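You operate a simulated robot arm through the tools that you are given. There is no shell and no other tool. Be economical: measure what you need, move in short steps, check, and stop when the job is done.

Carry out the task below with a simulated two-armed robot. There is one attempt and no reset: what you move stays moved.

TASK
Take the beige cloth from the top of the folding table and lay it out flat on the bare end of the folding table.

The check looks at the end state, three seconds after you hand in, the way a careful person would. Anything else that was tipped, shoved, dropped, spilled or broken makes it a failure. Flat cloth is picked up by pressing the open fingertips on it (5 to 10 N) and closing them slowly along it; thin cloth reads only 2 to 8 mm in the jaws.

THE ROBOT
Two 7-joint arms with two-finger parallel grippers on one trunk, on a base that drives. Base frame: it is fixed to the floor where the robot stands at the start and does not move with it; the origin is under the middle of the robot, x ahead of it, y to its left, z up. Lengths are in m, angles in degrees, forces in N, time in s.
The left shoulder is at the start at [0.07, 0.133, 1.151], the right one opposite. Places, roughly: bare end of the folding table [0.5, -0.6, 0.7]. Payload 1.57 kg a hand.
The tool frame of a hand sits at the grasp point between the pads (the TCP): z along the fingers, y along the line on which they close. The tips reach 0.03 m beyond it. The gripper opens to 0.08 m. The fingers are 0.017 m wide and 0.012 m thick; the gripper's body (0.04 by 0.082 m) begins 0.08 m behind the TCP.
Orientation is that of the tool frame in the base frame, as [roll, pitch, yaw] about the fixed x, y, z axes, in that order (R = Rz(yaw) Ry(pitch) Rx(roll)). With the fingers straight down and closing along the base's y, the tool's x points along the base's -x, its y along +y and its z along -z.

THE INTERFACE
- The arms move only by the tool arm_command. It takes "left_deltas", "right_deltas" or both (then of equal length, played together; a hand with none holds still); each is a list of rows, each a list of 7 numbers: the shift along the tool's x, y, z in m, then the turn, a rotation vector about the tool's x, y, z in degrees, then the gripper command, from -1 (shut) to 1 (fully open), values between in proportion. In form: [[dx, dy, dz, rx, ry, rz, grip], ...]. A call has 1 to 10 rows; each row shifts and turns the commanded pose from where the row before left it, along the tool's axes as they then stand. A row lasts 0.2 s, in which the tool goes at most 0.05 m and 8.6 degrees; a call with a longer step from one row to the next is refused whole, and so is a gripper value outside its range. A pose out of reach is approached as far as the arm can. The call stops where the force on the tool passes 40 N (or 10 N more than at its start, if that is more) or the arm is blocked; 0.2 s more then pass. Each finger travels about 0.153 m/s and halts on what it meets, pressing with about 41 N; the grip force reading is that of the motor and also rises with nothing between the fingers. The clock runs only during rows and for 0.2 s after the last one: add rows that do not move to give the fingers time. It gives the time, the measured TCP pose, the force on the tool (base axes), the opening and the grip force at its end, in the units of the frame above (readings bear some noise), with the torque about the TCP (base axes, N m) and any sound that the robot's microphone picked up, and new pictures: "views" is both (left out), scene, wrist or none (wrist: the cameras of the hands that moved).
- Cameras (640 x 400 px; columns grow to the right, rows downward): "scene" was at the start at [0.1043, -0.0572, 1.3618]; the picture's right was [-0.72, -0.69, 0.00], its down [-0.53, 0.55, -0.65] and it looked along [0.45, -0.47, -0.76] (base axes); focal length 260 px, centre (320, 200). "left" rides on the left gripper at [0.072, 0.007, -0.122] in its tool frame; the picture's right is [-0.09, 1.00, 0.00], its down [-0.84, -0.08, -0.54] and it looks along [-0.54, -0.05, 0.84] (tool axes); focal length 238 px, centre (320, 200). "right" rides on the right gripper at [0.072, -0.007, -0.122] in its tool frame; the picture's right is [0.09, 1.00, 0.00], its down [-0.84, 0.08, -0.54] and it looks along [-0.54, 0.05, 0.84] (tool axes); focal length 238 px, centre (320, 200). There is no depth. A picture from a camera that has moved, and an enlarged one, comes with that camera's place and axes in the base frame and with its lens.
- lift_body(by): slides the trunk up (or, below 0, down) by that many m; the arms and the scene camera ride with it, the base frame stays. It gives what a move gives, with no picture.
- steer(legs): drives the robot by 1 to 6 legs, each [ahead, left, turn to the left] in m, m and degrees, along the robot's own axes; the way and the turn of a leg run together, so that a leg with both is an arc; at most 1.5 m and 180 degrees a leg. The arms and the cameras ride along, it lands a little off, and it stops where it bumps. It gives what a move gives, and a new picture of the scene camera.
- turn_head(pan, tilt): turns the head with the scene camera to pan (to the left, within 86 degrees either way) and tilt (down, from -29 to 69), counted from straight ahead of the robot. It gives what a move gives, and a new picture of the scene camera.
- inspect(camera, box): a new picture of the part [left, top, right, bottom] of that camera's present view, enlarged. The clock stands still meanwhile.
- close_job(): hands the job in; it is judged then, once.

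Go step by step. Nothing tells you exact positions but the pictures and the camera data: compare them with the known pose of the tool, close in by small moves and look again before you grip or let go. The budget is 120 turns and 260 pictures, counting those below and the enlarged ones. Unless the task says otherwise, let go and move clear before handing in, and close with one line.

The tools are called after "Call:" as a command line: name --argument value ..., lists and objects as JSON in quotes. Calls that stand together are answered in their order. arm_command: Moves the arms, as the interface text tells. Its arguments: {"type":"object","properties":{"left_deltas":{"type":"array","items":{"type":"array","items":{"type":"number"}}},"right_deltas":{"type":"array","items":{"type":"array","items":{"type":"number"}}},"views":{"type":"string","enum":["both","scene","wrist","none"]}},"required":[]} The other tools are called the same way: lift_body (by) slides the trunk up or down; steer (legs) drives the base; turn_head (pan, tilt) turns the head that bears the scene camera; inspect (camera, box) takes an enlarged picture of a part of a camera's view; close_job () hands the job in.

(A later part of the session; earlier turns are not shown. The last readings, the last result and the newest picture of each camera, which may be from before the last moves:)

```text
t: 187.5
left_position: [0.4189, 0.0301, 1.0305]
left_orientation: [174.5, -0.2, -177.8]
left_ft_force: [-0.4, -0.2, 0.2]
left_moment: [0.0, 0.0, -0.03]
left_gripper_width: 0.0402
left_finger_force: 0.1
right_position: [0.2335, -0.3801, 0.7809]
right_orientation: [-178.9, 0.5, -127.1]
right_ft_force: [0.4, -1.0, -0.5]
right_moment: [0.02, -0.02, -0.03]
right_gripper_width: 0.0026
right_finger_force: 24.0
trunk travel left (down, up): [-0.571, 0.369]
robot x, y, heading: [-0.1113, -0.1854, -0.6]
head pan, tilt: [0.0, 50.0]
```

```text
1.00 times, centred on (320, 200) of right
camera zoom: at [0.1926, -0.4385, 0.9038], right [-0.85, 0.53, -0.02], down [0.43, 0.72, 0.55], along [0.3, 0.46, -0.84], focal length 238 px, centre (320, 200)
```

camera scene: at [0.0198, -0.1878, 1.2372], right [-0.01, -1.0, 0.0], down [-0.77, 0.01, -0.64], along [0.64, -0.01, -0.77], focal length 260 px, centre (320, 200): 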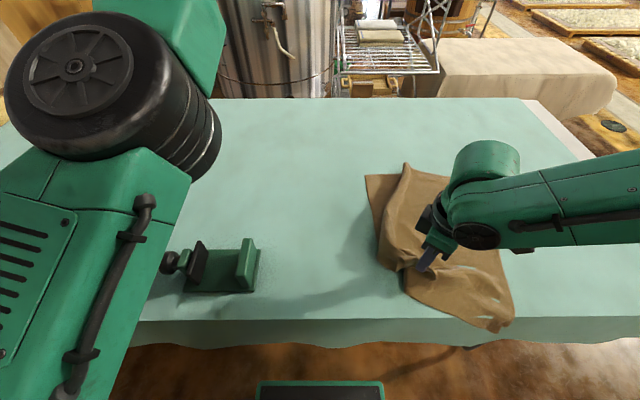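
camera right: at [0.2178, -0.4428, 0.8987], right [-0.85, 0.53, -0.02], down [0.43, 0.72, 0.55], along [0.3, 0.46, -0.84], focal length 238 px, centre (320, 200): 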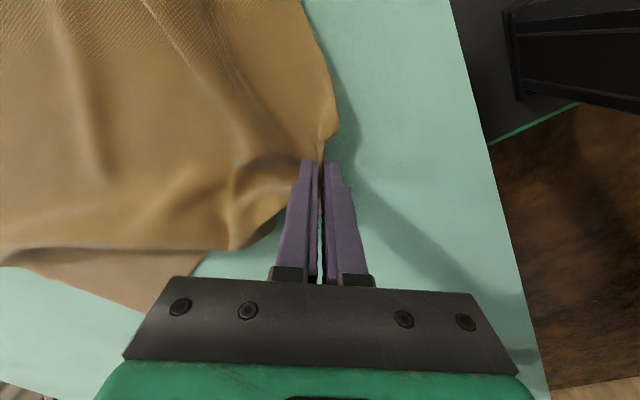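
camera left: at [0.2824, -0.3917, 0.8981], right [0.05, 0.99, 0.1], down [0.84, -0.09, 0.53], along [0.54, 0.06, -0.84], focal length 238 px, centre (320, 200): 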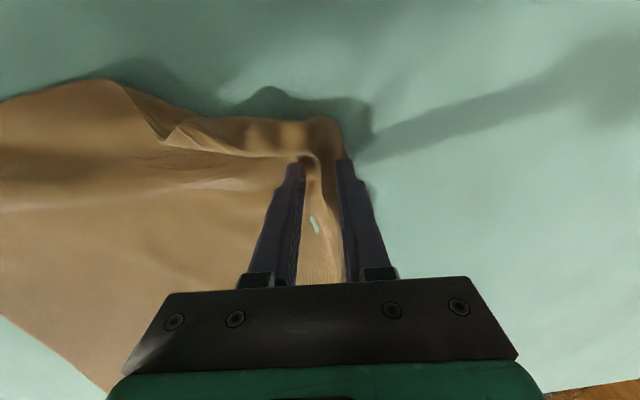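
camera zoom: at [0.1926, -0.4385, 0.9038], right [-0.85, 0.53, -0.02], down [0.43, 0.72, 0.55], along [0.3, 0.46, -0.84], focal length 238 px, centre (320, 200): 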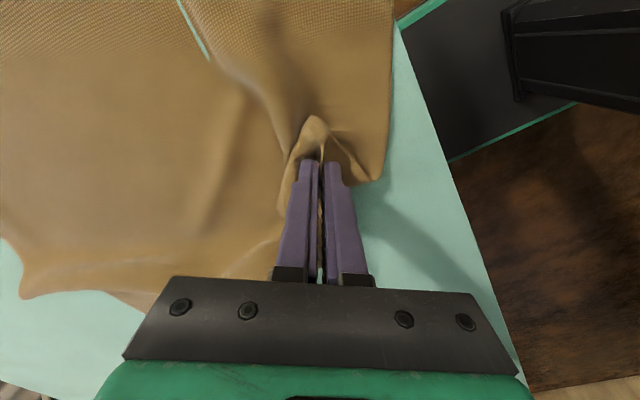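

The near-left corner has unfolded, but the cloth got dragged toward the table's near edge. I'll release, raise the trunk and look at the whole sheet.

Call:
arm_command --right_deltas '[[0, 0, 0.004, 0, 0, 0, -0.8], [0, 0, 0, 0, 0, 0, -0.5], [0, 0, 0, 0, 0, 0, -0.3], [0, 0, -0.03, 0, 0, 0, -0.3], [0, 0, -0.04, 0, 0, 0, -0.3], [0, 0, -0.04, 0, 0, 0, 0]]' --views "none"

Call:
lift_body --by 0.3

Call:
turn_head --pan -25 --tilt 60

Call:
inspect --camera "right" --box '[0, 0, 640, 400]'

```text
t: 188.9
left_position: [0.4174, 0.0304, 1.0303]
left_orientation: [174.5, -0.1, -177.8]
left_ft_force: [-0.2, 0.0, 0.1]
left_moment: [-0.01, -0.04, 0.0]
left_gripper_width: 0.0401
left_finger_force: 0.1
right_position: [0.2325, -0.3799, 0.8892]
right_orientation: [-178.9, 0.4, -127.1]
right_ft_force: [0.1, 0.0, 0.2]
right_moment: [0.01, 0.0, -0.01]
right_gripper_width: 0.04
right_finger_force: 0.1
trunk travel left (down, up): [-0.571, 0.369]
robot x, y, heading: [-0.1045, -0.1891, -0.6]
head pan, tilt: [0.0, 50.0]
```

```text
t: 191.9
left_position: [0.4192, 0.0291, 1.3293]
left_orientation: [174.6, -0.1, -177.9]
left_ft_force: [0.6, 0.6, 0.6]
left_moment: [-0.02, 0.01, 0.01]
left_gripper_width: 0.0399
left_finger_force: 0.0
right_position: [0.2335, -0.381, 1.1883]
right_orientation: [-178.9, 0.3, -127.1]
right_ft_force: [-0.1, 0.6, 0.7]
right_moment: [0.0, -0.02, 0.03]
right_gripper_width: 0.04
right_finger_force: 0.1
trunk travel left (down, up): [-0.871, 0.069]
robot x, y, heading: [-0.1101, -0.1904, -0.6]
head pan, tilt: [0.0, 50.0]
```

```text
t: 192.8
left_position: [0.419, 0.0297, 1.3304]
left_orientation: [174.6, -0.2, -177.8]
left_ft_force: [0.9, -0.3, -0.7]
left_moment: [-0.01, -0.03, -0.02]
left_gripper_width: 0.0402
left_finger_force: 0.2
right_position: [0.2335, -0.3798, 1.1869]
right_orientation: [-178.9, 0.5, -127.2]
right_ft_force: [-0.1, 0.7, -0.2]
right_moment: [0.02, -0.01, 0.02]
right_gripper_width: 0.0397
right_finger_force: 0.0
trunk travel left (down, up): [-0.871, 0.069]
robot x, y, heading: [-0.106, -0.1904, -0.6]
head pan, tilt: [-25.0, 60.0]
camera scene: at [0.0028, -0.2179, 1.4947], right [-0.43, -0.9, 0.0], down [-0.78, 0.37, -0.5], along [0.45, -0.22, -0.87], focal length 260 px, centre (320, 200)
```

scene: 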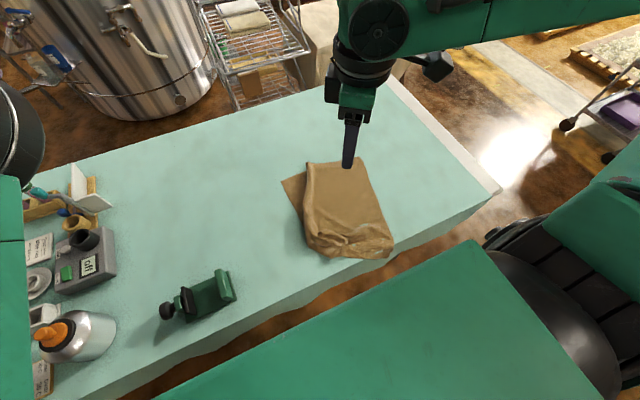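

```text
1.00 times, centred on (320, 200) of right
camera zoom: at [0.1923, -0.4381, 1.3101], right [-0.85, 0.53, -0.02], down [0.43, 0.72, 0.55], along [0.3, 0.46, -0.84], focal length 238 px, centre (320, 200)
```

zoom: 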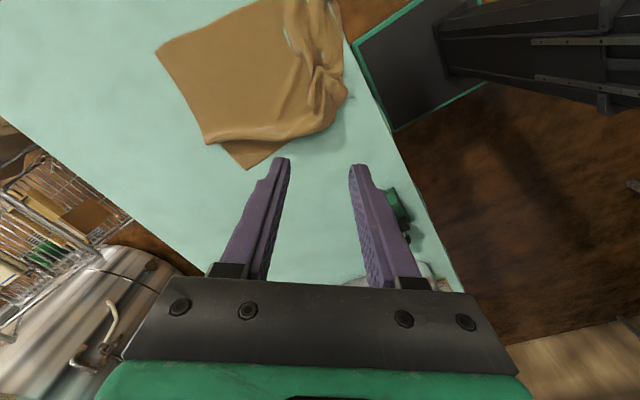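

The cloth is bunched near the table's near edge, but its right edge, from about (0.48, −0.62) to (0.13, −0.52), is clean. Best option: drive round to the table's right end, face along +y, grip the two corners of that edge and pull the cloth toward the bare end, so the rest trails out flat.

Call:
steer --legs '[[-0.3, 0, 0], [0, -1.15, 0]]'

Call:
turn_head --pan 0 --tilt 35

```text
t: 200.3
left_position: [0.1085, -1.1388, 1.3276]
left_orientation: [174.6, -0.1, -178.7]
left_ft_force: [-1.3, 0.4, -0.1]
left_moment: [0.01, 0.0, 0.01]
left_gripper_width: 0.0399
left_finger_force: 0.1
right_position: [-0.0829, -1.5464, 1.188]
right_orientation: [-178.9, 0.5, -128.0]
right_ft_force: [-0.6, 0.2, -0.3]
right_moment: [-0.03, -0.01, 0.0]
right_gripper_width: 0.0399
right_finger_force: 0.0
trunk travel left (down, up): [-0.871, 0.069]
robot x, y, heading: [-0.4208, -1.3492, -1.5]
head pan, tilt: [-25.0, 60.0]
camera scene: at [-0.3116, -1.3802, 1.4947], right [-0.45, -0.9, 0.0], down [-0.78, 0.39, -0.5], along [0.45, -0.22, -0.87], focal length 260 px, centre (320, 200)
```

scene: 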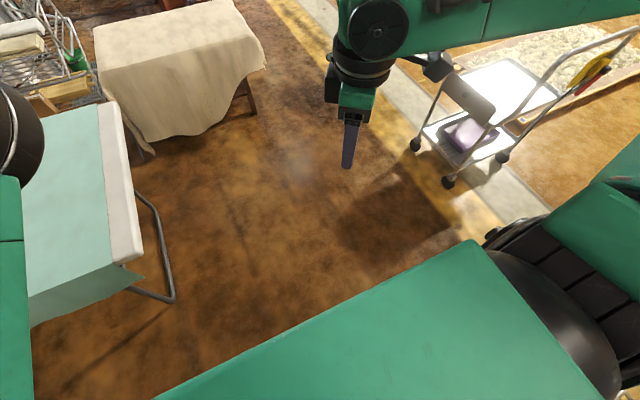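

```text
t: 201.2
left_position: [0.108, -1.1382, 1.3293]
left_orientation: [174.7, -0.1, -178.8]
left_ft_force: [1.0, -0.1, -0.4]
left_moment: [0.02, 0.01, -0.03]
left_gripper_width: 0.0403
left_finger_force: 0.1
right_position: [-0.0823, -1.5468, 1.1882]
right_orientation: [-178.9, 0.4, -127.9]
right_ft_force: [0.2, -0.1, -0.4]
right_moment: [0.01, 0.01, 0.0]
right_gripper_width: 0.0399
right_finger_force: 0.0
trunk travel left (down, up): [-0.871, 0.069]
robot x, y, heading: [-0.4237, -1.3502, -1.5]
head pan, tilt: [0.0, 35.0]
camera scene: at [-0.2834, -1.3541, 1.5289], right [-0.03, -1.0, 0.0], down [-0.57, 0.02, -0.82], along [0.82, -0.02, -0.57], focal length 260 px, centre (320, 200)
```

scene: 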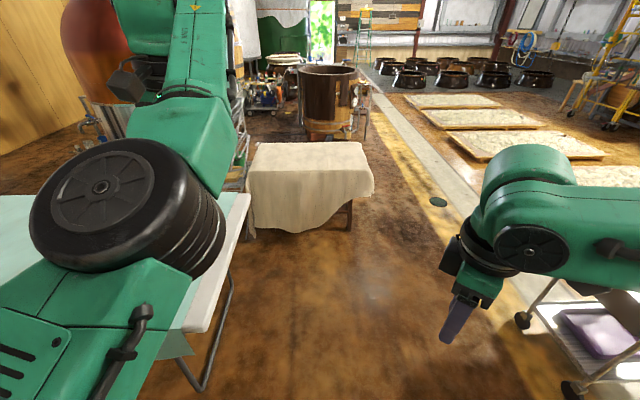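

The floor around the table's end is clear. I'll drive ahead 0.725, turn left to face along +y, and approach.

Call:
steer --legs '[[0.73, 0, 0], [0, 0, 91.5], [0.15, 0, 0]]'

Call:
turn_head --pan 0 --tilt 55

```text
t: 210.2
left_position: [0.0678, -0.7091, 1.3318]
left_orientation: [174.6, 0.1, -85.6]
left_ft_force: [-0.5, -1.6, 0.6]
left_moment: [0.02, -0.01, 0.0]
left_gripper_width: 0.04
left_finger_force: 0.1
right_position: [0.4848, -0.8779, 1.1881]
right_orientation: [-178.8, 0.6, -35.1]
right_ft_force: [0.9, -0.1, -1.3]
right_moment: [0.03, -0.01, 0.02]
right_gripper_width: 0.0399
right_finger_force: 0.0
trunk travel left (down, up): [-0.871, 0.069]
robot x, y, heading: [0.3011, -1.2204, 91.7]
head pan, tilt: [0.0, 35.0]
camera scene: at [0.302, -1.0904, 1.5294], right [1.0, 0.03, 0.0], down [0.02, -0.57, -0.82], along [-0.02, 0.82, -0.57], focal length 260 px, centre (320, 200)
```

scene: 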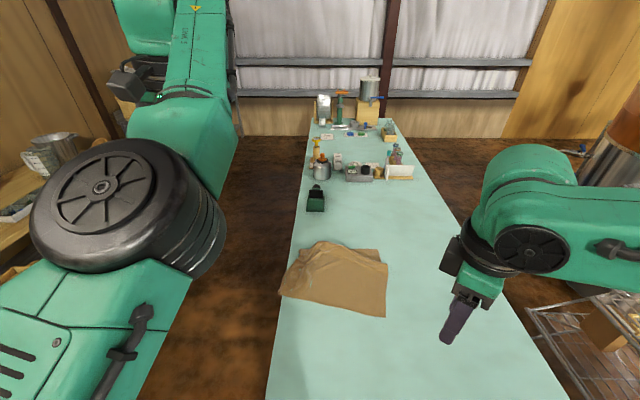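

```text
t: 211.0
left_position: [0.0673, -0.7038, 1.3299]
left_orientation: [174.5, -0.2, -85.7]
left_ft_force: [0.2, -0.1, 0.3]
left_moment: [-0.02, 0.02, -0.03]
left_gripper_width: 0.0401
left_finger_force: 0.1
right_position: [0.4846, -0.8738, 1.1872]
right_orientation: [-178.9, 0.4, -35.0]
right_ft_force: [0.5, 0.3, 0.1]
right_moment: [0.02, -0.02, 0.0]
right_gripper_width: 0.0399
right_finger_force: 0.1
trunk travel left (down, up): [-0.871, 0.069]
robot x, y, heading: [0.3056, -1.2234, 91.6]
head pan, tilt: [0.0, 55.0]
camera scene: at [0.3025, -1.1012, 1.5007], right [1.0, 0.03, 0.0], down [0.02, -0.82, -0.57], along [-0.02, 0.57, -0.82], focal length 260 px, centre (320, 200)
```

scene: 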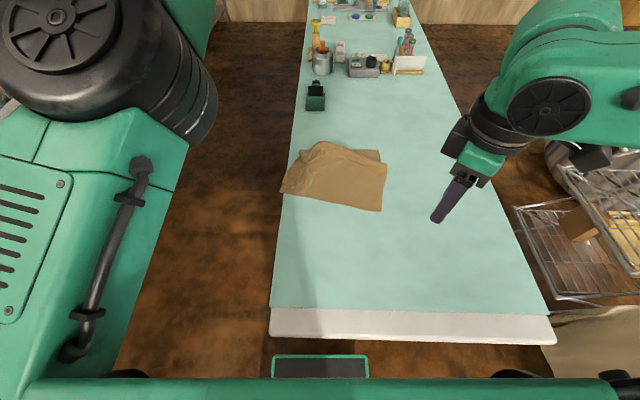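

From the table's end the cloth's clean edge faces me, with corners at about (0.503, −0.613) and (0.137, −0.542). I'll move in 9 cm and lower the trunk so the hands can reach down with the arms extended.

Call:
steer --legs '[[0.09, 0, 0]]'

Call:
lift_body --by -0.32

Call:
arm_command --right_deltas '[[-0.025, -0.03, 0, 0, 0, 0, 0], [-0.025, -0.03, 0, 0, 0, 0, 0], [-0.025, -0.03, 0, 0, 0, 0, 0], [-0.025, -0.03, 0, 0, 0, 0, 0], [-0.02, -0.025, 0, 0, 0, 0, 0], [0, 0, 0, 0, 0, 0, 0]]' --views "both"

```text
t: 212.1
left_position: [0.064, -0.6248, 1.3335]
left_orientation: [174.6, 0.2, -85.5]
left_ft_force: [0.1, -0.1, -0.1]
left_moment: [0.07, -0.01, -0.01]
left_gripper_width: 0.04
left_finger_force: 0.0
right_position: [0.482, -0.7923, 1.1899]
right_orientation: [-178.6, 0.7, -34.8]
right_ft_force: [0.8, -0.9, 0.5]
right_moment: [0.04, 0.01, 0.02]
right_gripper_width: 0.0401
right_finger_force: 0.1
trunk travel left (down, up): [-0.871, 0.069]
robot x, y, heading: [0.3008, -1.1381, 91.5]
head pan, tilt: [0.0, 55.0]
camera scene: at [0.3, -1.023, 1.5016], right [1.0, 0.03, 0.0], down [0.02, -0.82, -0.58], along [-0.02, 0.58, -0.82], focal length 260 px, centre (320, 200)
```

scene: 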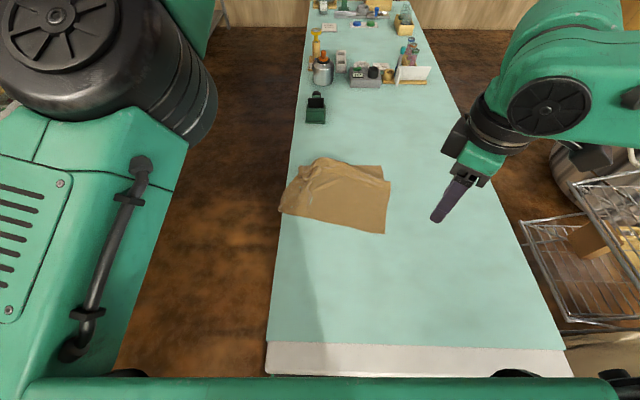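

```text
t: 215.3
left_position: [0.0644, -0.6169, 1.0096]
left_orientation: [174.5, -0.1, -85.6]
left_ft_force: [0.0, 0.0, 0.8]
left_moment: [0.02, -0.01, 0.02]
left_gripper_width: 0.0402
left_finger_force: 0.1
right_position: [0.4815, -0.7863, 0.8679]
right_orientation: [-178.8, 0.4, -34.8]
right_ft_force: [0.3, -0.1, 0.0]
right_moment: [-0.05, 0.0, -0.01]
right_gripper_width: 0.0403
right_finger_force: 0.1
trunk travel left (down, up): [-0.551, 0.389]
robot x, y, heading: [0.3041, -1.1347, 91.7]
head pan, tilt: [0.0, 55.0]
```

```text
t: 216.7
left_position: [0.0637, -0.6178, 1.0094]
left_orientation: [174.5, 0.0, -85.6]
left_ft_force: [0.3, 0.5, -1.0]
left_moment: [0.0, 0.01, 0.01]
left_gripper_width: 0.04
left_finger_force: 0.0
right_position: [0.4678, -0.598, 0.8725]
right_orientation: [-179.0, 0.4, -34.9]
right_ft_force: [-0.5, 0.9, 0.4]
right_moment: [0.03, -0.01, 0.0]
right_gripper_width: 0.0402
right_finger_force: 0.1
trunk travel left (down, up): [-0.551, 0.389]
robot x, y, heading: [0.3041, -1.1358, 91.7]
head pan, tilt: [0.0, 55.0]
camera scene: at [0.2995, -1.0148, 1.1808], right [1.0, 0.03, 0.0], down [0.02, -0.82, -0.57], along [-0.02, 0.57, -0.82], focal length 260 px, centre (320, 200)
camera right: at [0.5285, -0.6322, 0.9948], right [-0.49, -0.87, -0.02], down [-0.73, 0.4, 0.55], along [-0.47, 0.28, -0.84], focal length 238 px, centre (320, 200)
```

scene: 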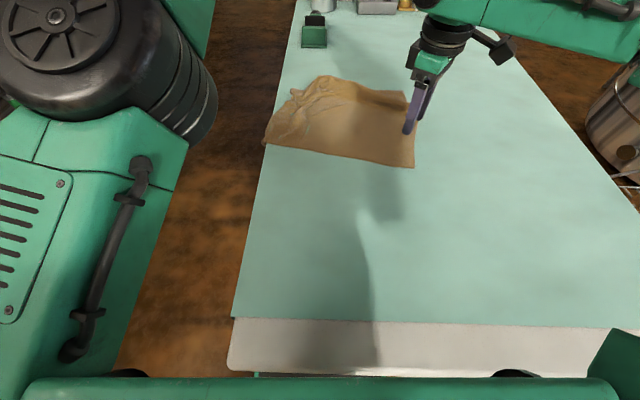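
right: 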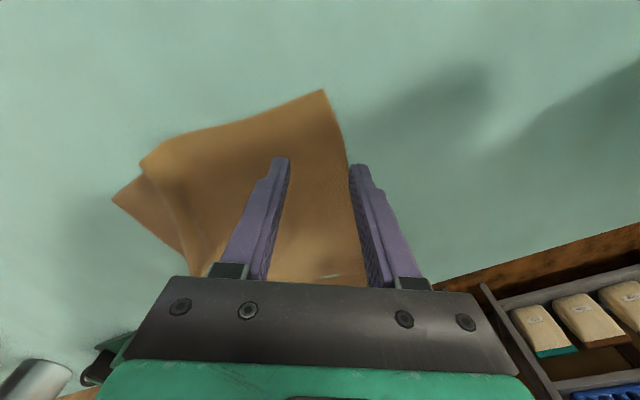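

The right hand is placed just inside its corner. I'll adjust slightly toward the corner, lower with the trunk, press and close.

Call:
arm_command --right_deltas '[[0.008, -0.01, 0, 0, 0, 0, 0], [0, 0, 0, 0, 0, 0, 0]]' --views "none"

Call:
lift_body --by -0.094

Call:
arm_command --right_deltas '[[0, 0, 0.004, 0, 0, 0, 0], [0, 0, 0.003, 0, 0, 0, 0], [0, 0, 0, 0, 0, 0, 0]]' --views "wrist"

```text
t: 217.3
left_position: [0.0645, -0.6172, 1.0094]
left_orientation: [174.6, -0.1, -85.5]
left_ft_force: [0.4, 1.0, -0.5]
left_moment: [0.01, 0.02, 0.01]
left_gripper_width: 0.0402
left_finger_force: 0.0
right_position: [0.4797, -0.5953, 0.8731]
right_orientation: [-178.9, 0.4, -34.8]
right_ft_force: [0.4, 0.6, -0.2]
right_moment: [-0.03, -0.02, 0.01]
right_gripper_width: 0.0401
right_finger_force: 0.1
trunk travel left (down, up): [-0.551, 0.389]
robot x, y, heading: [0.3003, -1.135, 91.6]
head pan, tilt: [0.0, 55.0]
```

```text
t: 218.6
left_position: [0.0635, -0.6183, 0.9165]
left_orientation: [174.6, -0.2, -85.5]
left_ft_force: [1.2, -0.2, -0.4]
left_moment: [-0.02, -0.01, 0.03]
left_gripper_width: 0.0399
left_finger_force: 0.2
right_position: [0.4801, -0.5936, 0.7787]
right_orientation: [-178.9, 0.3, -34.9]
right_ft_force: [0.4, 0.6, 0.4]
right_moment: [-0.01, 0.01, 0.02]
right_gripper_width: 0.0399
right_finger_force: 0.0
trunk travel left (down, up): [-0.457, 0.483]
robot x, y, heading: [0.3043, -1.1336, 91.9]
head pan, tilt: [0.0, 55.0]
```

```text
t: 219.4
left_position: [0.0638, -0.6184, 0.9159]
left_orientation: [174.5, -0.1, -85.6]
left_ft_force: [0.0, -0.2, 0.6]
left_moment: [0.02, 0.01, 0.01]
left_gripper_width: 0.0401
left_finger_force: 0.1
right_position: [0.4797, -0.5939, 0.7724]
right_orientation: [-178.8, 0.5, -34.9]
right_ft_force: [-0.2, 1.1, 3.2]
right_moment: [-0.07, 0.03, 0.0]
right_gripper_width: 0.0399
right_finger_force: 0.2
trunk travel left (down, up): [-0.457, 0.483]
robot x, y, heading: [0.3055, -1.132, 91.7]
head pan, tilt: [0.0, 55.0]
camera right: at [0.5413, -0.6299, 0.8939], right [-0.49, -0.87, -0.02], down [-0.73, 0.4, 0.55], along [-0.47, 0.29, -0.84], focal length 238 px, centre (320, 200)
```

right: 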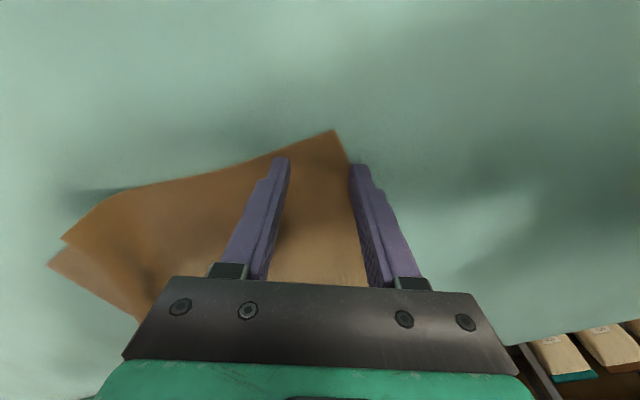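

Call:
arm_command --right_deltas '[[0, -0.004, 0.001, 0, 0, 0, 0], [0, 0, 0.001, 0, 0, 0, -0.2], [0, 0, 0, 0, 0, 0, -0.4], [0, 0, 0, 0, 0, 0, -0.6], [0, 0, 0, 0, 0, 0, -0.8], [0, 0, 0, 0, 0, 0, -1], [0, 0, 0, 0, 0, 0, -1], [0, 0, 0, 0, 0, 0, -1]]' --views "none"

Call:
arm_command --right_deltas '[[0, 0, -0.008, 0, 0, 0, -1], [0.0137, 0.0108, 0, 0, 0, 0, -1], [0.0137, 0.0108, 0, 0, 0, 0, -1], [0.0137, 0.0108, 0, 0, 0, 0, -1], [0.0137, 0.0108, 0, 0, 0, 0, -1], [0.0137, 0.0108, 0, 0, 0, 0, -1], [0.0137, 0.0108, 0, 0, 0, 0, -1], [0, 0, 0, 0, 0, 0, -1]]' --views "scene"

```text
t: 221.2
left_position: [0.0627, -0.6195, 0.9166]
left_orientation: [174.6, 0.0, -85.4]
left_ft_force: [-0.7, 0.9, 0.2]
left_moment: [0.02, 0.04, -0.01]
left_gripper_width: 0.0402
left_finger_force: 0.0
right_position: [0.4814, -0.5927, 0.7712]
right_orientation: [-178.7, 0.5, -34.9]
right_ft_force: [-0.5, 1.6, 17.0]
right_moment: [0.02, 0.01, 0.04]
right_gripper_width: 0.0022
right_finger_force: 23.3
trunk travel left (down, up): [-0.457, 0.483]
robot x, y, heading: [0.3042, -1.1315, 91.7]
head pan, tilt: [0.0, 55.0]
```

```text
t: 223.0
left_position: [0.0633, -0.6157, 0.9152]
left_orientation: [174.7, -0.2, -85.5]
left_ft_force: [0.2, 0.5, -0.6]
left_moment: [0.0, 0.0, -0.03]
left_gripper_width: 0.0401
left_finger_force: 0.1
right_position: [0.5102, -0.6916, 0.7762]
right_orientation: [-178.9, 0.4, -34.9]
right_ft_force: [-0.6, 0.8, 1.3]
right_moment: [-0.02, -0.04, -0.01]
right_gripper_width: 0.0021
right_finger_force: 23.9
trunk travel left (down, up): [-0.457, 0.483]
robot x, y, heading: [0.3035, -1.1331, 91.8]
head pan, tilt: [0.0, 55.0]
camera scene: at [0.2995, -1.0138, 1.0867], right [1.0, 0.03, 0.0], down [0.02, -0.82, -0.57], along [-0.02, 0.57, -0.82], focal length 260 px, centre (320, 200)
```

scene: 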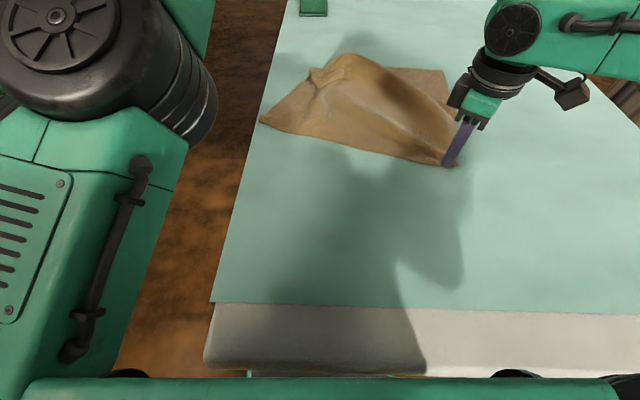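

That's working well: the sheet is opening as it trails. Now I'll bring the left hand to the left corner of this edge, near (0.166, −0.577).

Call:
arm_command --left_deltas '[[-0.0127, -0.034, 0, 0, 0, 0, 0], [-0.0127, -0.034, 0, 0, 0, 0, 0], [-0.0127, -0.034, 0, 0, 0, 0, 0], [-0.0127, -0.034, 0.02, 0, 0, 0, 0], [0, 0, 0.02, 0, 0, 0, 0], [0, 0, 0, 0, 0, 0, 0]]' --views "both"

```text
t: 224.4
left_position: [0.1688, -0.5766, 0.8617]
left_orientation: [174.6, 0.0, -85.5]
left_ft_force: [0.3, -0.4, 0.0]
left_moment: [0.04, -0.05, 0.01]
left_gripper_width: 0.0397
left_finger_force: 0.0
left hand out of reach, approached as far as the arm can: row 2, 3, 4
right_position: [0.5105, -0.6926, 0.7768]
right_orientation: [-178.9, 0.4, -35.0]
right_ft_force: [0.0, 0.0, 1.0]
right_moment: [-0.02, 0.01, 0.03]
right_gripper_width: 0.0022
right_finger_force: 23.9
trunk travel left (down, up): [-0.457, 0.483]
robot x, y, heading: [0.3037, -1.1379, 91.7]
head pan, tilt: [0.0, 55.0]
camera scene: at [0.2987, -1.0145, 1.0868], right [1.0, 0.03, 0.0], down [0.02, -0.82, -0.57], along [-0.02, 0.57, -0.82], focal length 260 px, centre (320, 200)
camera left: at [0.1777, -0.6485, 0.9831], right [-1.0, 0.01, 0.09], down [0.06, 0.84, 0.53], along [-0.07, 0.53, -0.84], focal length 238 px, centre (320, 200)
```

scene: 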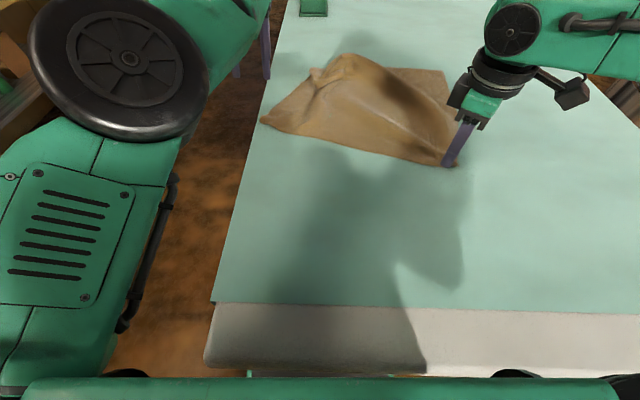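
left: 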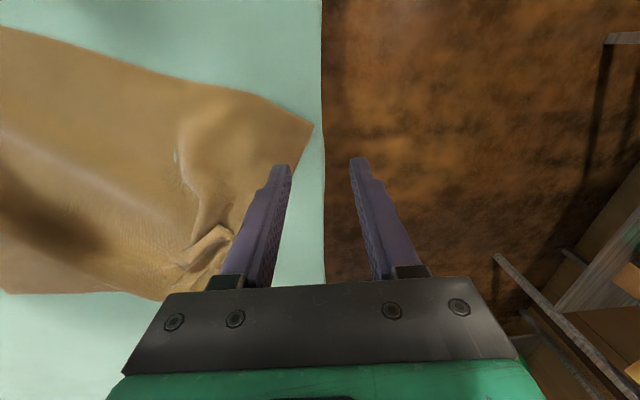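

The left hand needs to go about 3.5 cm further inboard. I'll try that with the arm at the same distance.

Call:
arm_command --left_deltas '[[0, -0.012, 0.0, 0, 0, 0, 0], [0, -0.012, 0.0, 0, 0, 0, 0], [0, -0.012, 0.0, 0, 0, 0, 0], [0, 0, 0.02, 0, 0, 0, 0], [0, 0, 0.02, 0, 0, 0, 0], [0, 0, 0.02, 0, 0, 0, 0], [0, 0, 0, 0, 0, 0, 0]]' --views "wrist"

```text
t: 226.0
left_position: [0.2039, -0.5738, 0.8365]
left_orientation: [174.6, -0.1, -85.6]
left_ft_force: [-0.4, -0.2, -0.1]
left_moment: [0.0, 0.0, 0.01]
left_gripper_width: 0.0402
left_finger_force: 0.1
left hand out of reach, approached as far as the arm can: row 1, 2, 3, 5, 6
right_position: [0.5111, -0.6916, 0.7764]
right_orientation: [-178.8, 0.4, -34.9]
right_ft_force: [0.1, 0.9, 0.6]
right_moment: [0.03, -0.02, -0.02]
right_gripper_width: 0.002
right_finger_force: 23.3
trunk travel left (down, up): [-0.457, 0.483]
robot x, y, heading: [0.3038, -1.1377, 91.6]
head pan, tilt: [0.0, 55.0]
camera left: at [0.2128, -0.646, 0.9599], right [-1.0, 0.01, 0.09], down [0.06, 0.85, 0.53], along [-0.07, 0.53, -0.84], focal length 238 px, centre (320, 200)
```

left: 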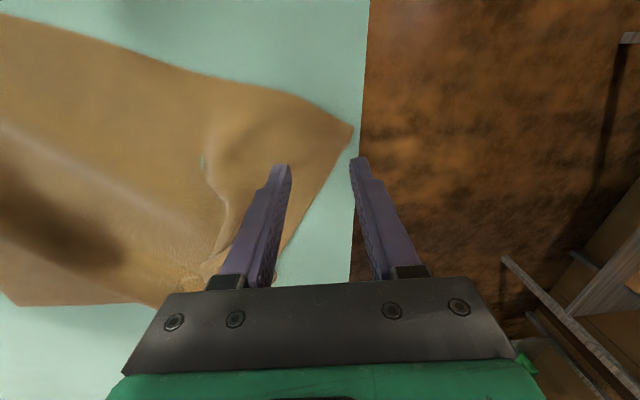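

The left arm can't get low there, so I'll continue with the right hand alone: drag back and to the right with the base so the sheet trails out further, and look.

Call:
arm_command --left_deltas '[[0, 0.03, -0.03, 0, 0, 0, 0], [0, 0.03, -0.03, 0, 0, 0, 0], [0, 0.03, -0.03, 0, 0, 0, 0]]' --views "none"

Call:
steer --legs '[[-0.1, -0.09, 0]]'

Call:
inspect --camera "right" --box '[0, 0, 640, 400]'

```text
t: 226.8
left_position: [0.1551, -0.5956, 0.932]
left_orientation: [178.6, 0.9, -87.7]
left_ft_force: [-6.7, 0.9, -5.6]
left_moment: [-0.1, -0.55, 0.02]
left_gripper_width: 0.0401
left_finger_force: 0.1
left hand out of reach, approached as far as the arm can: row 1, 2, 3
right_position: [0.5098, -0.6964, 0.7794]
right_orientation: [-178.5, 0.5, -34.8]
right_ft_force: [-1.4, -1.6, 1.0]
right_moment: [0.1, 0.02, -0.04]
right_gripper_width: 0.0019
right_finger_force: 23.6
trunk travel left (down, up): [-0.457, 0.483]
robot x, y, heading: [0.305, -1.1354, 91.6]
head pan, tilt: [0.0, 55.0]
```

```text
t: 228.1
left_position: [0.2343, -0.6861, 0.9192]
left_orientation: [174.5, -0.1, -85.4]
left_ft_force: [0.5, 0.1, -0.7]
left_moment: [0.04, 0.01, 0.0]
left_gripper_width: 0.04
left_finger_force: 0.1
right_position: [0.6039, -0.7887, 0.7768]
right_orientation: [-178.9, 0.5, -34.7]
right_ft_force: [-0.8, 1.1, 0.9]
right_moment: [0.0, 0.02, -0.04]
right_gripper_width: 0.0022
right_finger_force: 23.5
trunk travel left (down, up): [-0.457, 0.483]
robot x, y, heading: [0.3962, -1.232, 91.7]
head pan, tilt: [0.0, 55.0]
camera scene: at [0.3935, -1.1114, 1.0868], right [1.0, 0.03, 0.0], down [0.03, -0.82, -0.57], along [-0.02, 0.57, -0.82], focal length 260 px, centre (320, 200)
```

scene: 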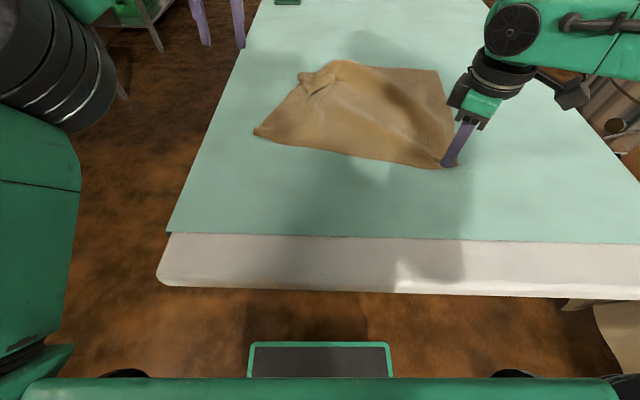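

```text
1.00 times, centred on (320, 200) of right
camera zoom: at [0.6657, -0.8242, 0.8987], right [-0.49, -0.87, -0.02], down [-0.73, 0.4, 0.55], along [-0.47, 0.28, -0.84], focal length 238 px, centre (320, 200)
```

zoom: 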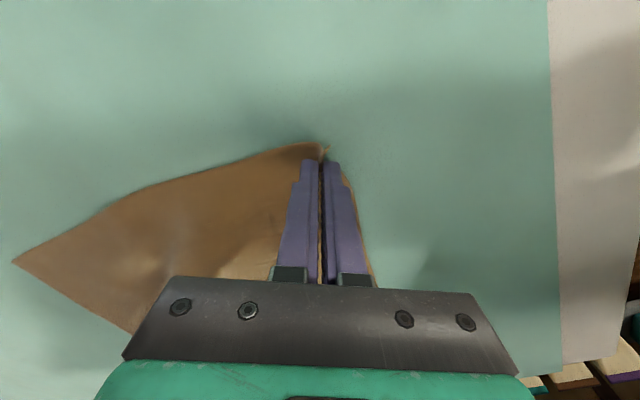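

The sheet is now mostly open on the bare end, with only the far-left corner still folded. Dragging further the same way should pull that out; there's room (table to x 0.90, y −0.95).

Call:
steer --legs '[[-0.05, -0.1, 0]]'

Call:
inspect --camera "scene" --box '[200, 30, 500, 220]'

```text
t: 229.3
left_position: [0.3352, -0.7337, 0.9195]
left_orientation: [174.6, -0.1, -85.6]
left_ft_force: [0.1, 0.3, 0.1]
left_moment: [0.02, 0.03, 0.03]
left_gripper_width: 0.04
left_finger_force: 0.2
right_position: [0.7052, -0.8382, 0.7765]
right_orientation: [-179.0, 0.5, -34.9]
right_ft_force: [-0.8, 0.8, 0.7]
right_moment: [-0.01, 0.05, -0.01]
right_gripper_width: 0.0021
right_finger_force: 23.9
trunk travel left (down, up): [-0.457, 0.483]
robot x, y, heading: [0.4953, -1.281, 91.8]
head pan, tilt: [0.0, 55.0]
camera scene: at [0.4936, -1.1587, 1.0868], right [1.0, 0.03, 0.0], down [0.02, -0.82, -0.57], along [-0.02, 0.57, -0.82], focal length 260 px, centre (320, 200)
```

scene: 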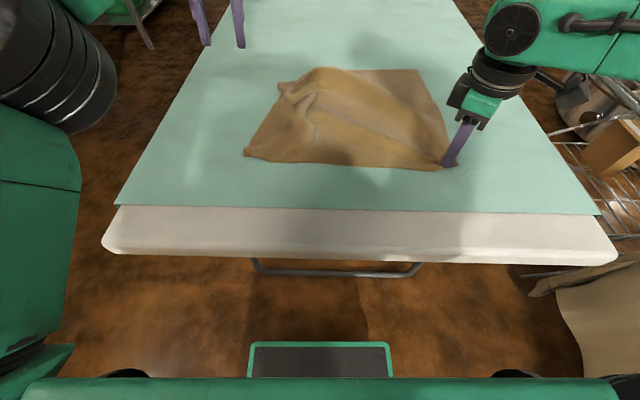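

```text
2.11 times, centred on (350, 125) of scene
camera zoom: at [0.4936, -1.1587, 1.0868], right [1.0, 0.03, 0.0], down [0.02, -0.82, -0.57], along [-0.02, 0.57, -0.82], focal length 547 px, centre (257, 358)
```

zoom: 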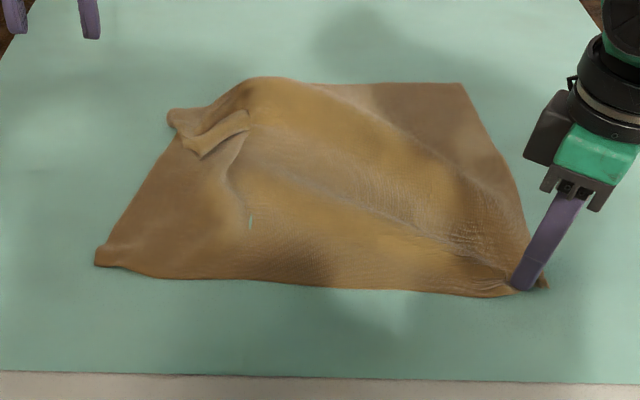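

Very good: nearly a full square, with only a small flap folded over at the far-left corner near (0.40, −0.60). I'll ease off, release here and go round to unfold that flap with the right hand.

Call:
arm_command --right_deltas '[[-0.008, 0, 0.004, 0, 0, 0, -1], [0, 0, 0.002, 0, 0, 0, -0.8], [0, 0, 0, 0, 0, 0, -0.6], [0, 0, 0, 0, 0, 0, -0.4], [0, 0, -0.03, 0, 0, 0, -0.4], [0, 0, -0.04, 0, 0, 0, -0.3], [0, 0, -0.04, 0, 0, 0, -0.3]]' --views "none"

Call:
steer --legs '[[0.0, 0.28, 0], [0.14, 0, 0]]'

Call:
arm_command --right_deltas '[[-0.025, -0.0235, 0, 0, 0, 0, -0.2], [-0.025, -0.0235, 0, 0, 0, 0, -0.2], [-0.02, -0.019, 0, 0, 0, 0, -0.2], [0, 0, 0, 0, 0, 0, -0.2]]' --views "both"

```text
t: 230.9
left_position: [0.3348, -0.733, 0.919]
left_orientation: [174.6, -0.1, -85.7]
left_ft_force: [0.3, -0.5, 0.4]
left_moment: [-0.01, 0.0, 0.05]
left_gripper_width: 0.04
left_finger_force: 0.0
right_position: [0.6964, -0.8347, 0.8807]
right_orientation: [-178.9, 0.4, -34.9]
right_ft_force: [0.0, 0.3, 0.4]
right_moment: [0.01, -0.01, 0.03]
right_gripper_width: 0.0282
right_finger_force: 0.0
trunk travel left (down, up): [-0.457, 0.483]
robot x, y, heading: [0.4952, -1.2791, 91.8]
head pan, tilt: [0.0, 55.0]
```

```text
t: 233.8
left_position: [0.0534, -0.5988, 0.9187]
left_orientation: [174.6, 0.0, -85.4]
left_ft_force: [-0.4, -0.4, 0.9]
left_moment: [0.01, 0.01, 0.01]
left_gripper_width: 0.04
left_finger_force: 0.1
right_position: [0.4165, -0.6997, 0.881]
right_orientation: [-179.0, 0.4, -34.8]
right_ft_force: [-0.1, 0.6, -0.2]
right_moment: [0.0, 0.02, 0.01]
right_gripper_width: 0.0281
right_finger_force: 0.0
trunk travel left (down, up): [-0.457, 0.483]
robot x, y, heading: [0.2108, -1.1413, 91.8]
head pan, tilt: [0.0, 55.0]
camera scene: at [0.2126, -1.0233, 1.0867], right [1.0, 0.03, 0.0], down [0.02, -0.82, -0.57], along [-0.02, 0.57, -0.82], focal length 260 px, centre (320, 200)
```

scene: 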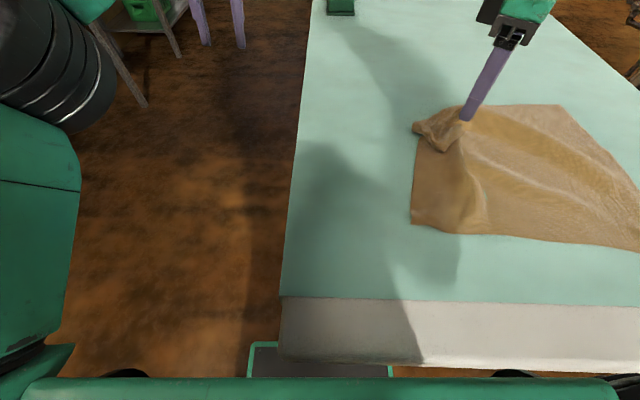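

```text
t: 234.8
left_position: [0.0538, -0.6017, 0.9194]
left_orientation: [174.5, -0.1, -85.4]
left_ft_force: [-0.7, -0.1, 0.4]
left_moment: [-0.01, 0.03, -0.01]
left_gripper_width: 0.04
left_finger_force: 0.0
right_position: [0.3993, -0.6098, 0.879]
right_orientation: [-178.9, 0.5, -35.0]
right_ft_force: [-0.6, 0.2, -0.1]
right_moment: [0.02, -0.04, -0.04]
right_gripper_width: 0.032
right_finger_force: 0.0
right hand out of reach, approached as far as the arm can: row 3
trunk travel left (down, up): [-0.457, 0.483]
robot x, y, heading: [0.2147, -1.1433, 91.8]
head pan, tilt: [0.0, 55.0]
camera scene: at [0.2123, -1.0248, 1.0868], right [1.0, 0.03, 0.0], down [0.02, -0.82, -0.57], along [-0.02, 0.57, -0.82], focal length 260 px, centre (320, 200)
camera right: at [0.4609, -0.646, 1.0009], right [-0.49, -0.87, -0.02], down [-0.73, 0.4, 0.55], along [-0.47, 0.29, -0.84], focal length 238 px, centre (320, 200)
```

scene: 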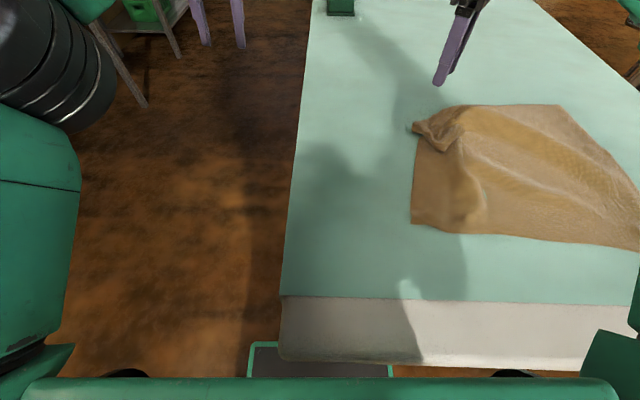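
right: 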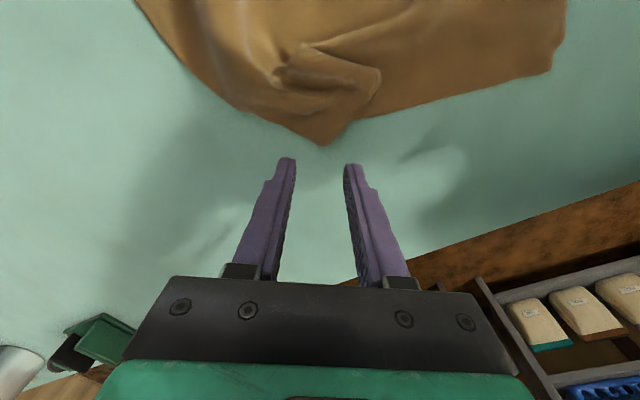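

The corner tip points outward at about (0.38, −0.60), and the gripper is just inside it. I'll lower, close, and pull it outward with a small base move.

Call:
lift_body --by -0.1

Call:
arm_command --right_deltas '[[0, 0, 0.004, 0, 0, 0, 0], [0, 0, 0.003, 0, 0, 0, 0], [0, 0, 0, 0, 0, 0, -0.2], [0, 0, 0, 0, 0, 0, -0.4], [0, 0, 0, 0, 0, 0, -0.6], [0, 0, 0, 0, 0, 0, -0.8], [0, 0, 0, 0, 0, 0, -1], [0, 0, 0, 0, 0, 0, -1], [0, 0, 0, 0, 0, 0, -1], [0, 0, -0.006, 0, 0, 0, -1]]' --views "wrist"

```text
t: 236.1
left_position: [0.0534, -0.6009, 0.8197]
left_orientation: [174.7, 0.0, -85.5]
left_ft_force: [0.1, 0.2, -0.1]
left_moment: [-0.04, -0.03, 0.01]
left_gripper_width: 0.0401
left_finger_force: 0.0
right_position: [0.3999, -0.6106, 0.7783]
right_orientation: [-178.9, 0.5, -34.9]
right_ft_force: [-0.3, 0.3, -0.7]
right_moment: [0.04, -0.01, 0.01]
right_gripper_width: 0.0319
right_finger_force: 0.0
trunk travel left (down, up): [-0.357, 0.583]
robot x, y, heading: [0.2156, -1.1475, 91.6]
head pan, tilt: [0.0, 55.0]
```

```text
t: 238.3
left_position: [0.0536, -0.5991, 0.8193]
left_orientation: [174.6, 0.0, -85.4]
left_ft_force: [-0.9, -0.3, 0.4]
left_moment: [0.03, 0.03, -0.01]
left_gripper_width: 0.0399
left_finger_force: 0.0
right_position: [0.4004, -0.6087, 0.7763]
right_orientation: [-179.0, 0.4, -34.8]
right_ft_force: [0.7, 0.2, -1.3]
right_moment: [-0.01, 0.01, -0.01]
right_gripper_width: 0.0025
right_finger_force: 23.6
trunk travel left (down, up): [-0.357, 0.583]
robot x, y, heading: [0.2141, -1.1465, 91.8]
head pan, tilt: [0.0, 55.0]
camera right: at [0.4614, -0.6445, 0.8987], right [-0.49, -0.87, -0.02], down [-0.73, 0.4, 0.55], along [-0.47, 0.28, -0.84], focal length 238 px, centre (320, 200)
```

right: 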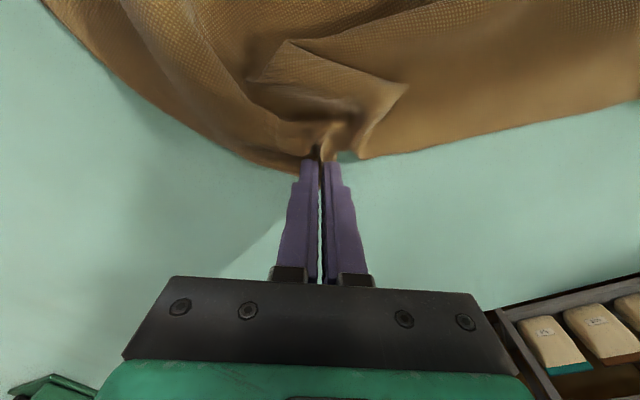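

The wrist view shows the true corner folded over on top, its tip at about (0.422, −0.674). I'll release this pinch, move to that tip and take it instead.

Call:
arm_command --right_deltas '[[0, 0, 0, 0, 0, 0, -0.7], [0, 0, 0, 0, 0, 0, -0.4], [0, 0, -0.03, 0, 0, 0, -0.3], [0, 0, -0.01, 0, 0, 0, -0.2], [0.02, 0.016, 0, 0, 0, 0, -0.1], [0.02, 0.016, 0, 0, 0, 0, 0], [0, 0, 0, 0, 0, 0, 0]]' --views "wrist"

```text
t: 239.9
left_position: [0.0538, -0.5985, 0.8197]
left_orientation: [174.6, -0.2, -85.4]
left_ft_force: [0.2, 0.2, -0.6]
left_moment: [0.01, 0.02, 0.01]
left_gripper_width: 0.0401
left_finger_force: 0.1
right_position: [0.4211, -0.6704, 0.8109]
right_orientation: [-178.8, 0.5, -35.0]
right_ft_force: [0.0, 0.8, -0.5]
right_moment: [0.02, 0.01, -0.01]
right_gripper_width: 0.04
right_finger_force: 0.0
right hand out of reach, approached as far as the arm can: row 3, 4
trunk travel left (down, up): [-0.357, 0.583]
robot x, y, heading: [0.214, -1.1437, 92.0]
head pan, tilt: [0.0, 55.0]
camera right: at [0.4831, -0.7055, 0.9323], right [-0.49, -0.87, -0.02], down [-0.73, 0.4, 0.55], along [-0.47, 0.28, -0.84], focal length 238 px, centre (320, 200)
```

right: 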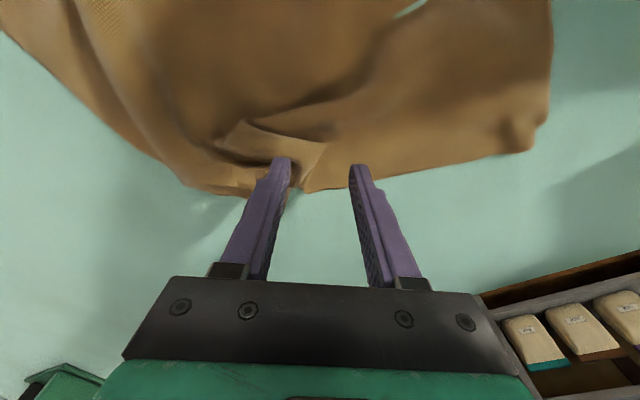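

The flap tip is right under the gripper. I'll shift 12 mm onto it, lower lightly and close, then lift a little to check.

Call:
arm_command --right_deltas '[[0, -0.013, 0.012, 0, 0, 0, 0], [0, 0, 0.012, 0, 0, 0, 0], [0, 0, 0.011, 0, 0, 0, 0], [0, 0, 0, 0, 0, 0, -0.3], [0, 0, 0, 0, 0, 0, -0.5], [0, 0, 0, 0, 0, 0, -0.75], [0, 0, 0, 0, 0, 0, -1], [0, 0, 0, 0, 0, 0, -1], [0, 0, -0.02, 0, 0, 0, -1], [0, 0, -0.02, 0, 0, 0, -1]]' --views "both"

```text
t: 242.1
left_position: [0.0533, -0.5994, 0.819]
left_orientation: [174.7, -0.1, -85.4]
left_ft_force: [0.3, -0.3, 0.0]
left_moment: [-0.01, 0.0, -0.01]
left_gripper_width: 0.0399
left_finger_force: 0.0
right_position: [0.428, -0.662, 0.8143]
right_orientation: [-179.0, 0.4, -34.9]
right_ft_force: [-0.2, -0.7, 0.2]
right_moment: [-0.01, 0.01, -0.02]
right_gripper_width: 0.0037
right_finger_force: 24.4
trunk travel left (down, up): [-0.357, 0.583]
robot x, y, heading: [0.214, -1.1455, 91.7]
head pan, tilt: [0.0, 55.0]
camera scene: at [0.2124, -1.0241, 0.9867], right [1.0, 0.03, 0.0], down [0.03, -0.82, -0.57], along [-0.02, 0.57, -0.82], focal length 260 px, centre (320, 200)
camera right: at [0.4896, -0.6973, 0.9364], right [-0.49, -0.87, -0.02], down [-0.73, 0.4, 0.55], along [-0.47, 0.28, -0.84], focal length 238 px, centre (320, 200)
```

scene: 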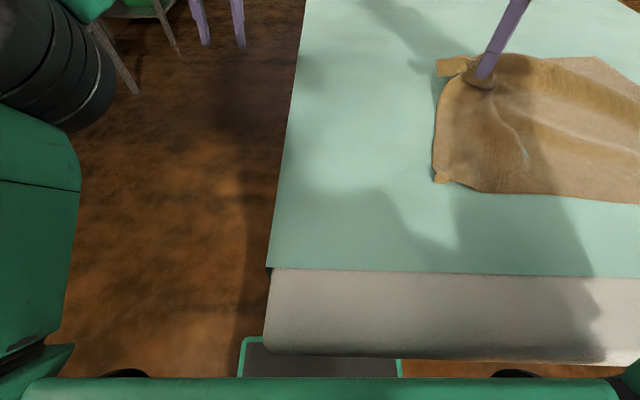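
right: 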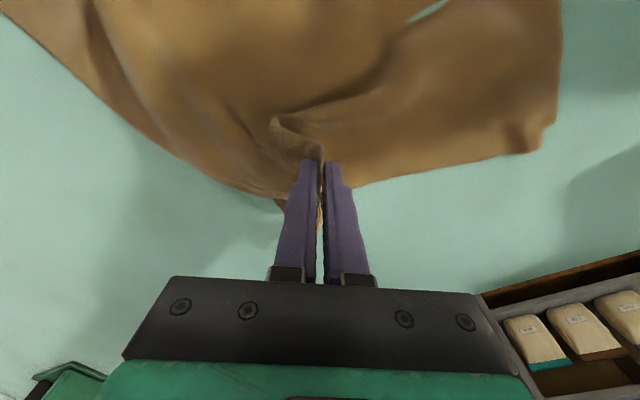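

Gripped. I'll move it outward (9 cm left, 2 cm ahead), lower and look.

Call:
steer --legs '[[0.02, 0.09, 0]]'

Call:
lift_body --by -0.035

Call:
inspect --camera "scene" --box '[380, 20, 640, 220]'

Call:
inspect --camera "right" --box '[0, 0, 640, 400]'

```text
t: 243.2
left_position: [-0.0392, -0.5867, 0.8212]
left_orientation: [174.7, 0.3, -85.4]
left_ft_force: [0.0, 0.8, 0.0]
left_moment: [-0.01, -0.02, -0.01]
left_gripper_width: 0.04
left_finger_force: 0.1
right_position: [0.3348, -0.6487, 0.8169]
right_orientation: [-178.5, 0.5, -34.7]
right_ft_force: [0.4, -0.3, 0.6]
right_moment: [-0.01, 0.01, -0.04]
right_gripper_width: 0.0035
right_finger_force: 24.7
trunk travel left (down, up): [-0.357, 0.583]
robot x, y, heading: [0.1239, -1.1287, 91.8]
head pan, tilt: [0.0, 55.0]
camera scene: at [0.1187, -1.0115, 0.9872], right [1.0, 0.03, 0.0], down [0.03, -0.82, -0.58], along [-0.02, 0.58, -0.82], focal length 260 px, centre (320, 200)
```

scene: 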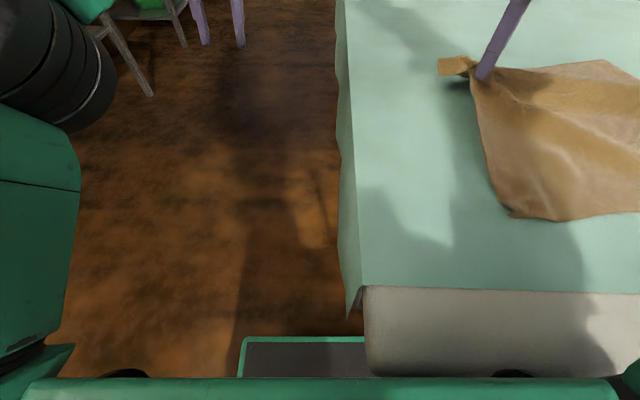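

```text
t: 244.0
left_position: [-0.0395, -0.5896, 0.7901]
left_orientation: [174.8, 0.5, -85.4]
left_ft_force: [0.1, 0.3, 0.3]
left_moment: [-0.01, -0.05, -0.01]
left_gripper_width: 0.04
left_finger_force: 0.0
right_position: [0.3346, -0.652, 0.7859]
right_orientation: [-178.4, 0.7, -34.9]
right_ft_force: [-0.1, 0.7, 0.0]
right_moment: [0.0, 0.0, 0.03]
right_gripper_width: 0.0037
right_finger_force: 24.7
trunk travel left (down, up): [-0.322, 0.618]
robot x, y, heading: [0.1258, -1.1298, 91.5]
head pan, tilt: [0.0, 55.0]
```

```text
2.00 times, centred on (510, 120) of scene
camera zoom: at [0.1189, -1.016, 0.9537], right [1.0, 0.03, 0.0], down [0.03, -0.81, -0.58], along [-0.02, 0.58, -0.81], focal length 520 px, centre (-60, 360)
```

zoom: 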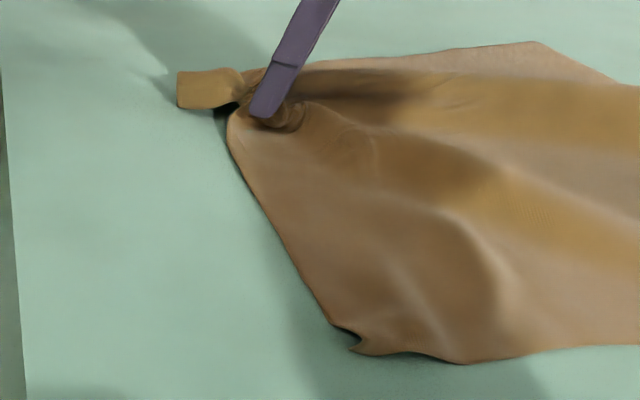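

```text
1.00 times, centred on (320, 200) of right
camera zoom: at [0.396, -0.6888, 0.9075], right [-0.49, -0.87, -0.03], down [-0.74, 0.4, 0.55], along [-0.47, 0.29, -0.84], focal length 238 px, centre (320, 200)
```

zoom: 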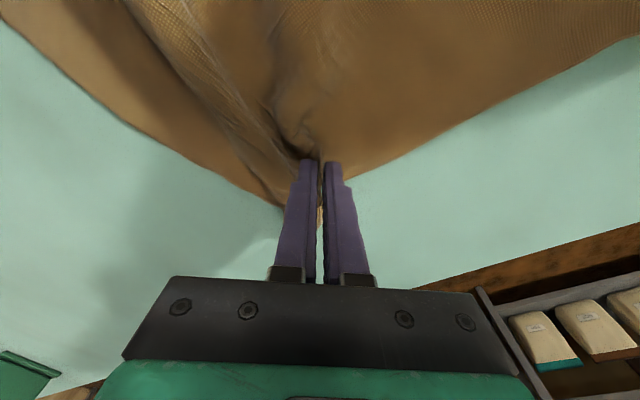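

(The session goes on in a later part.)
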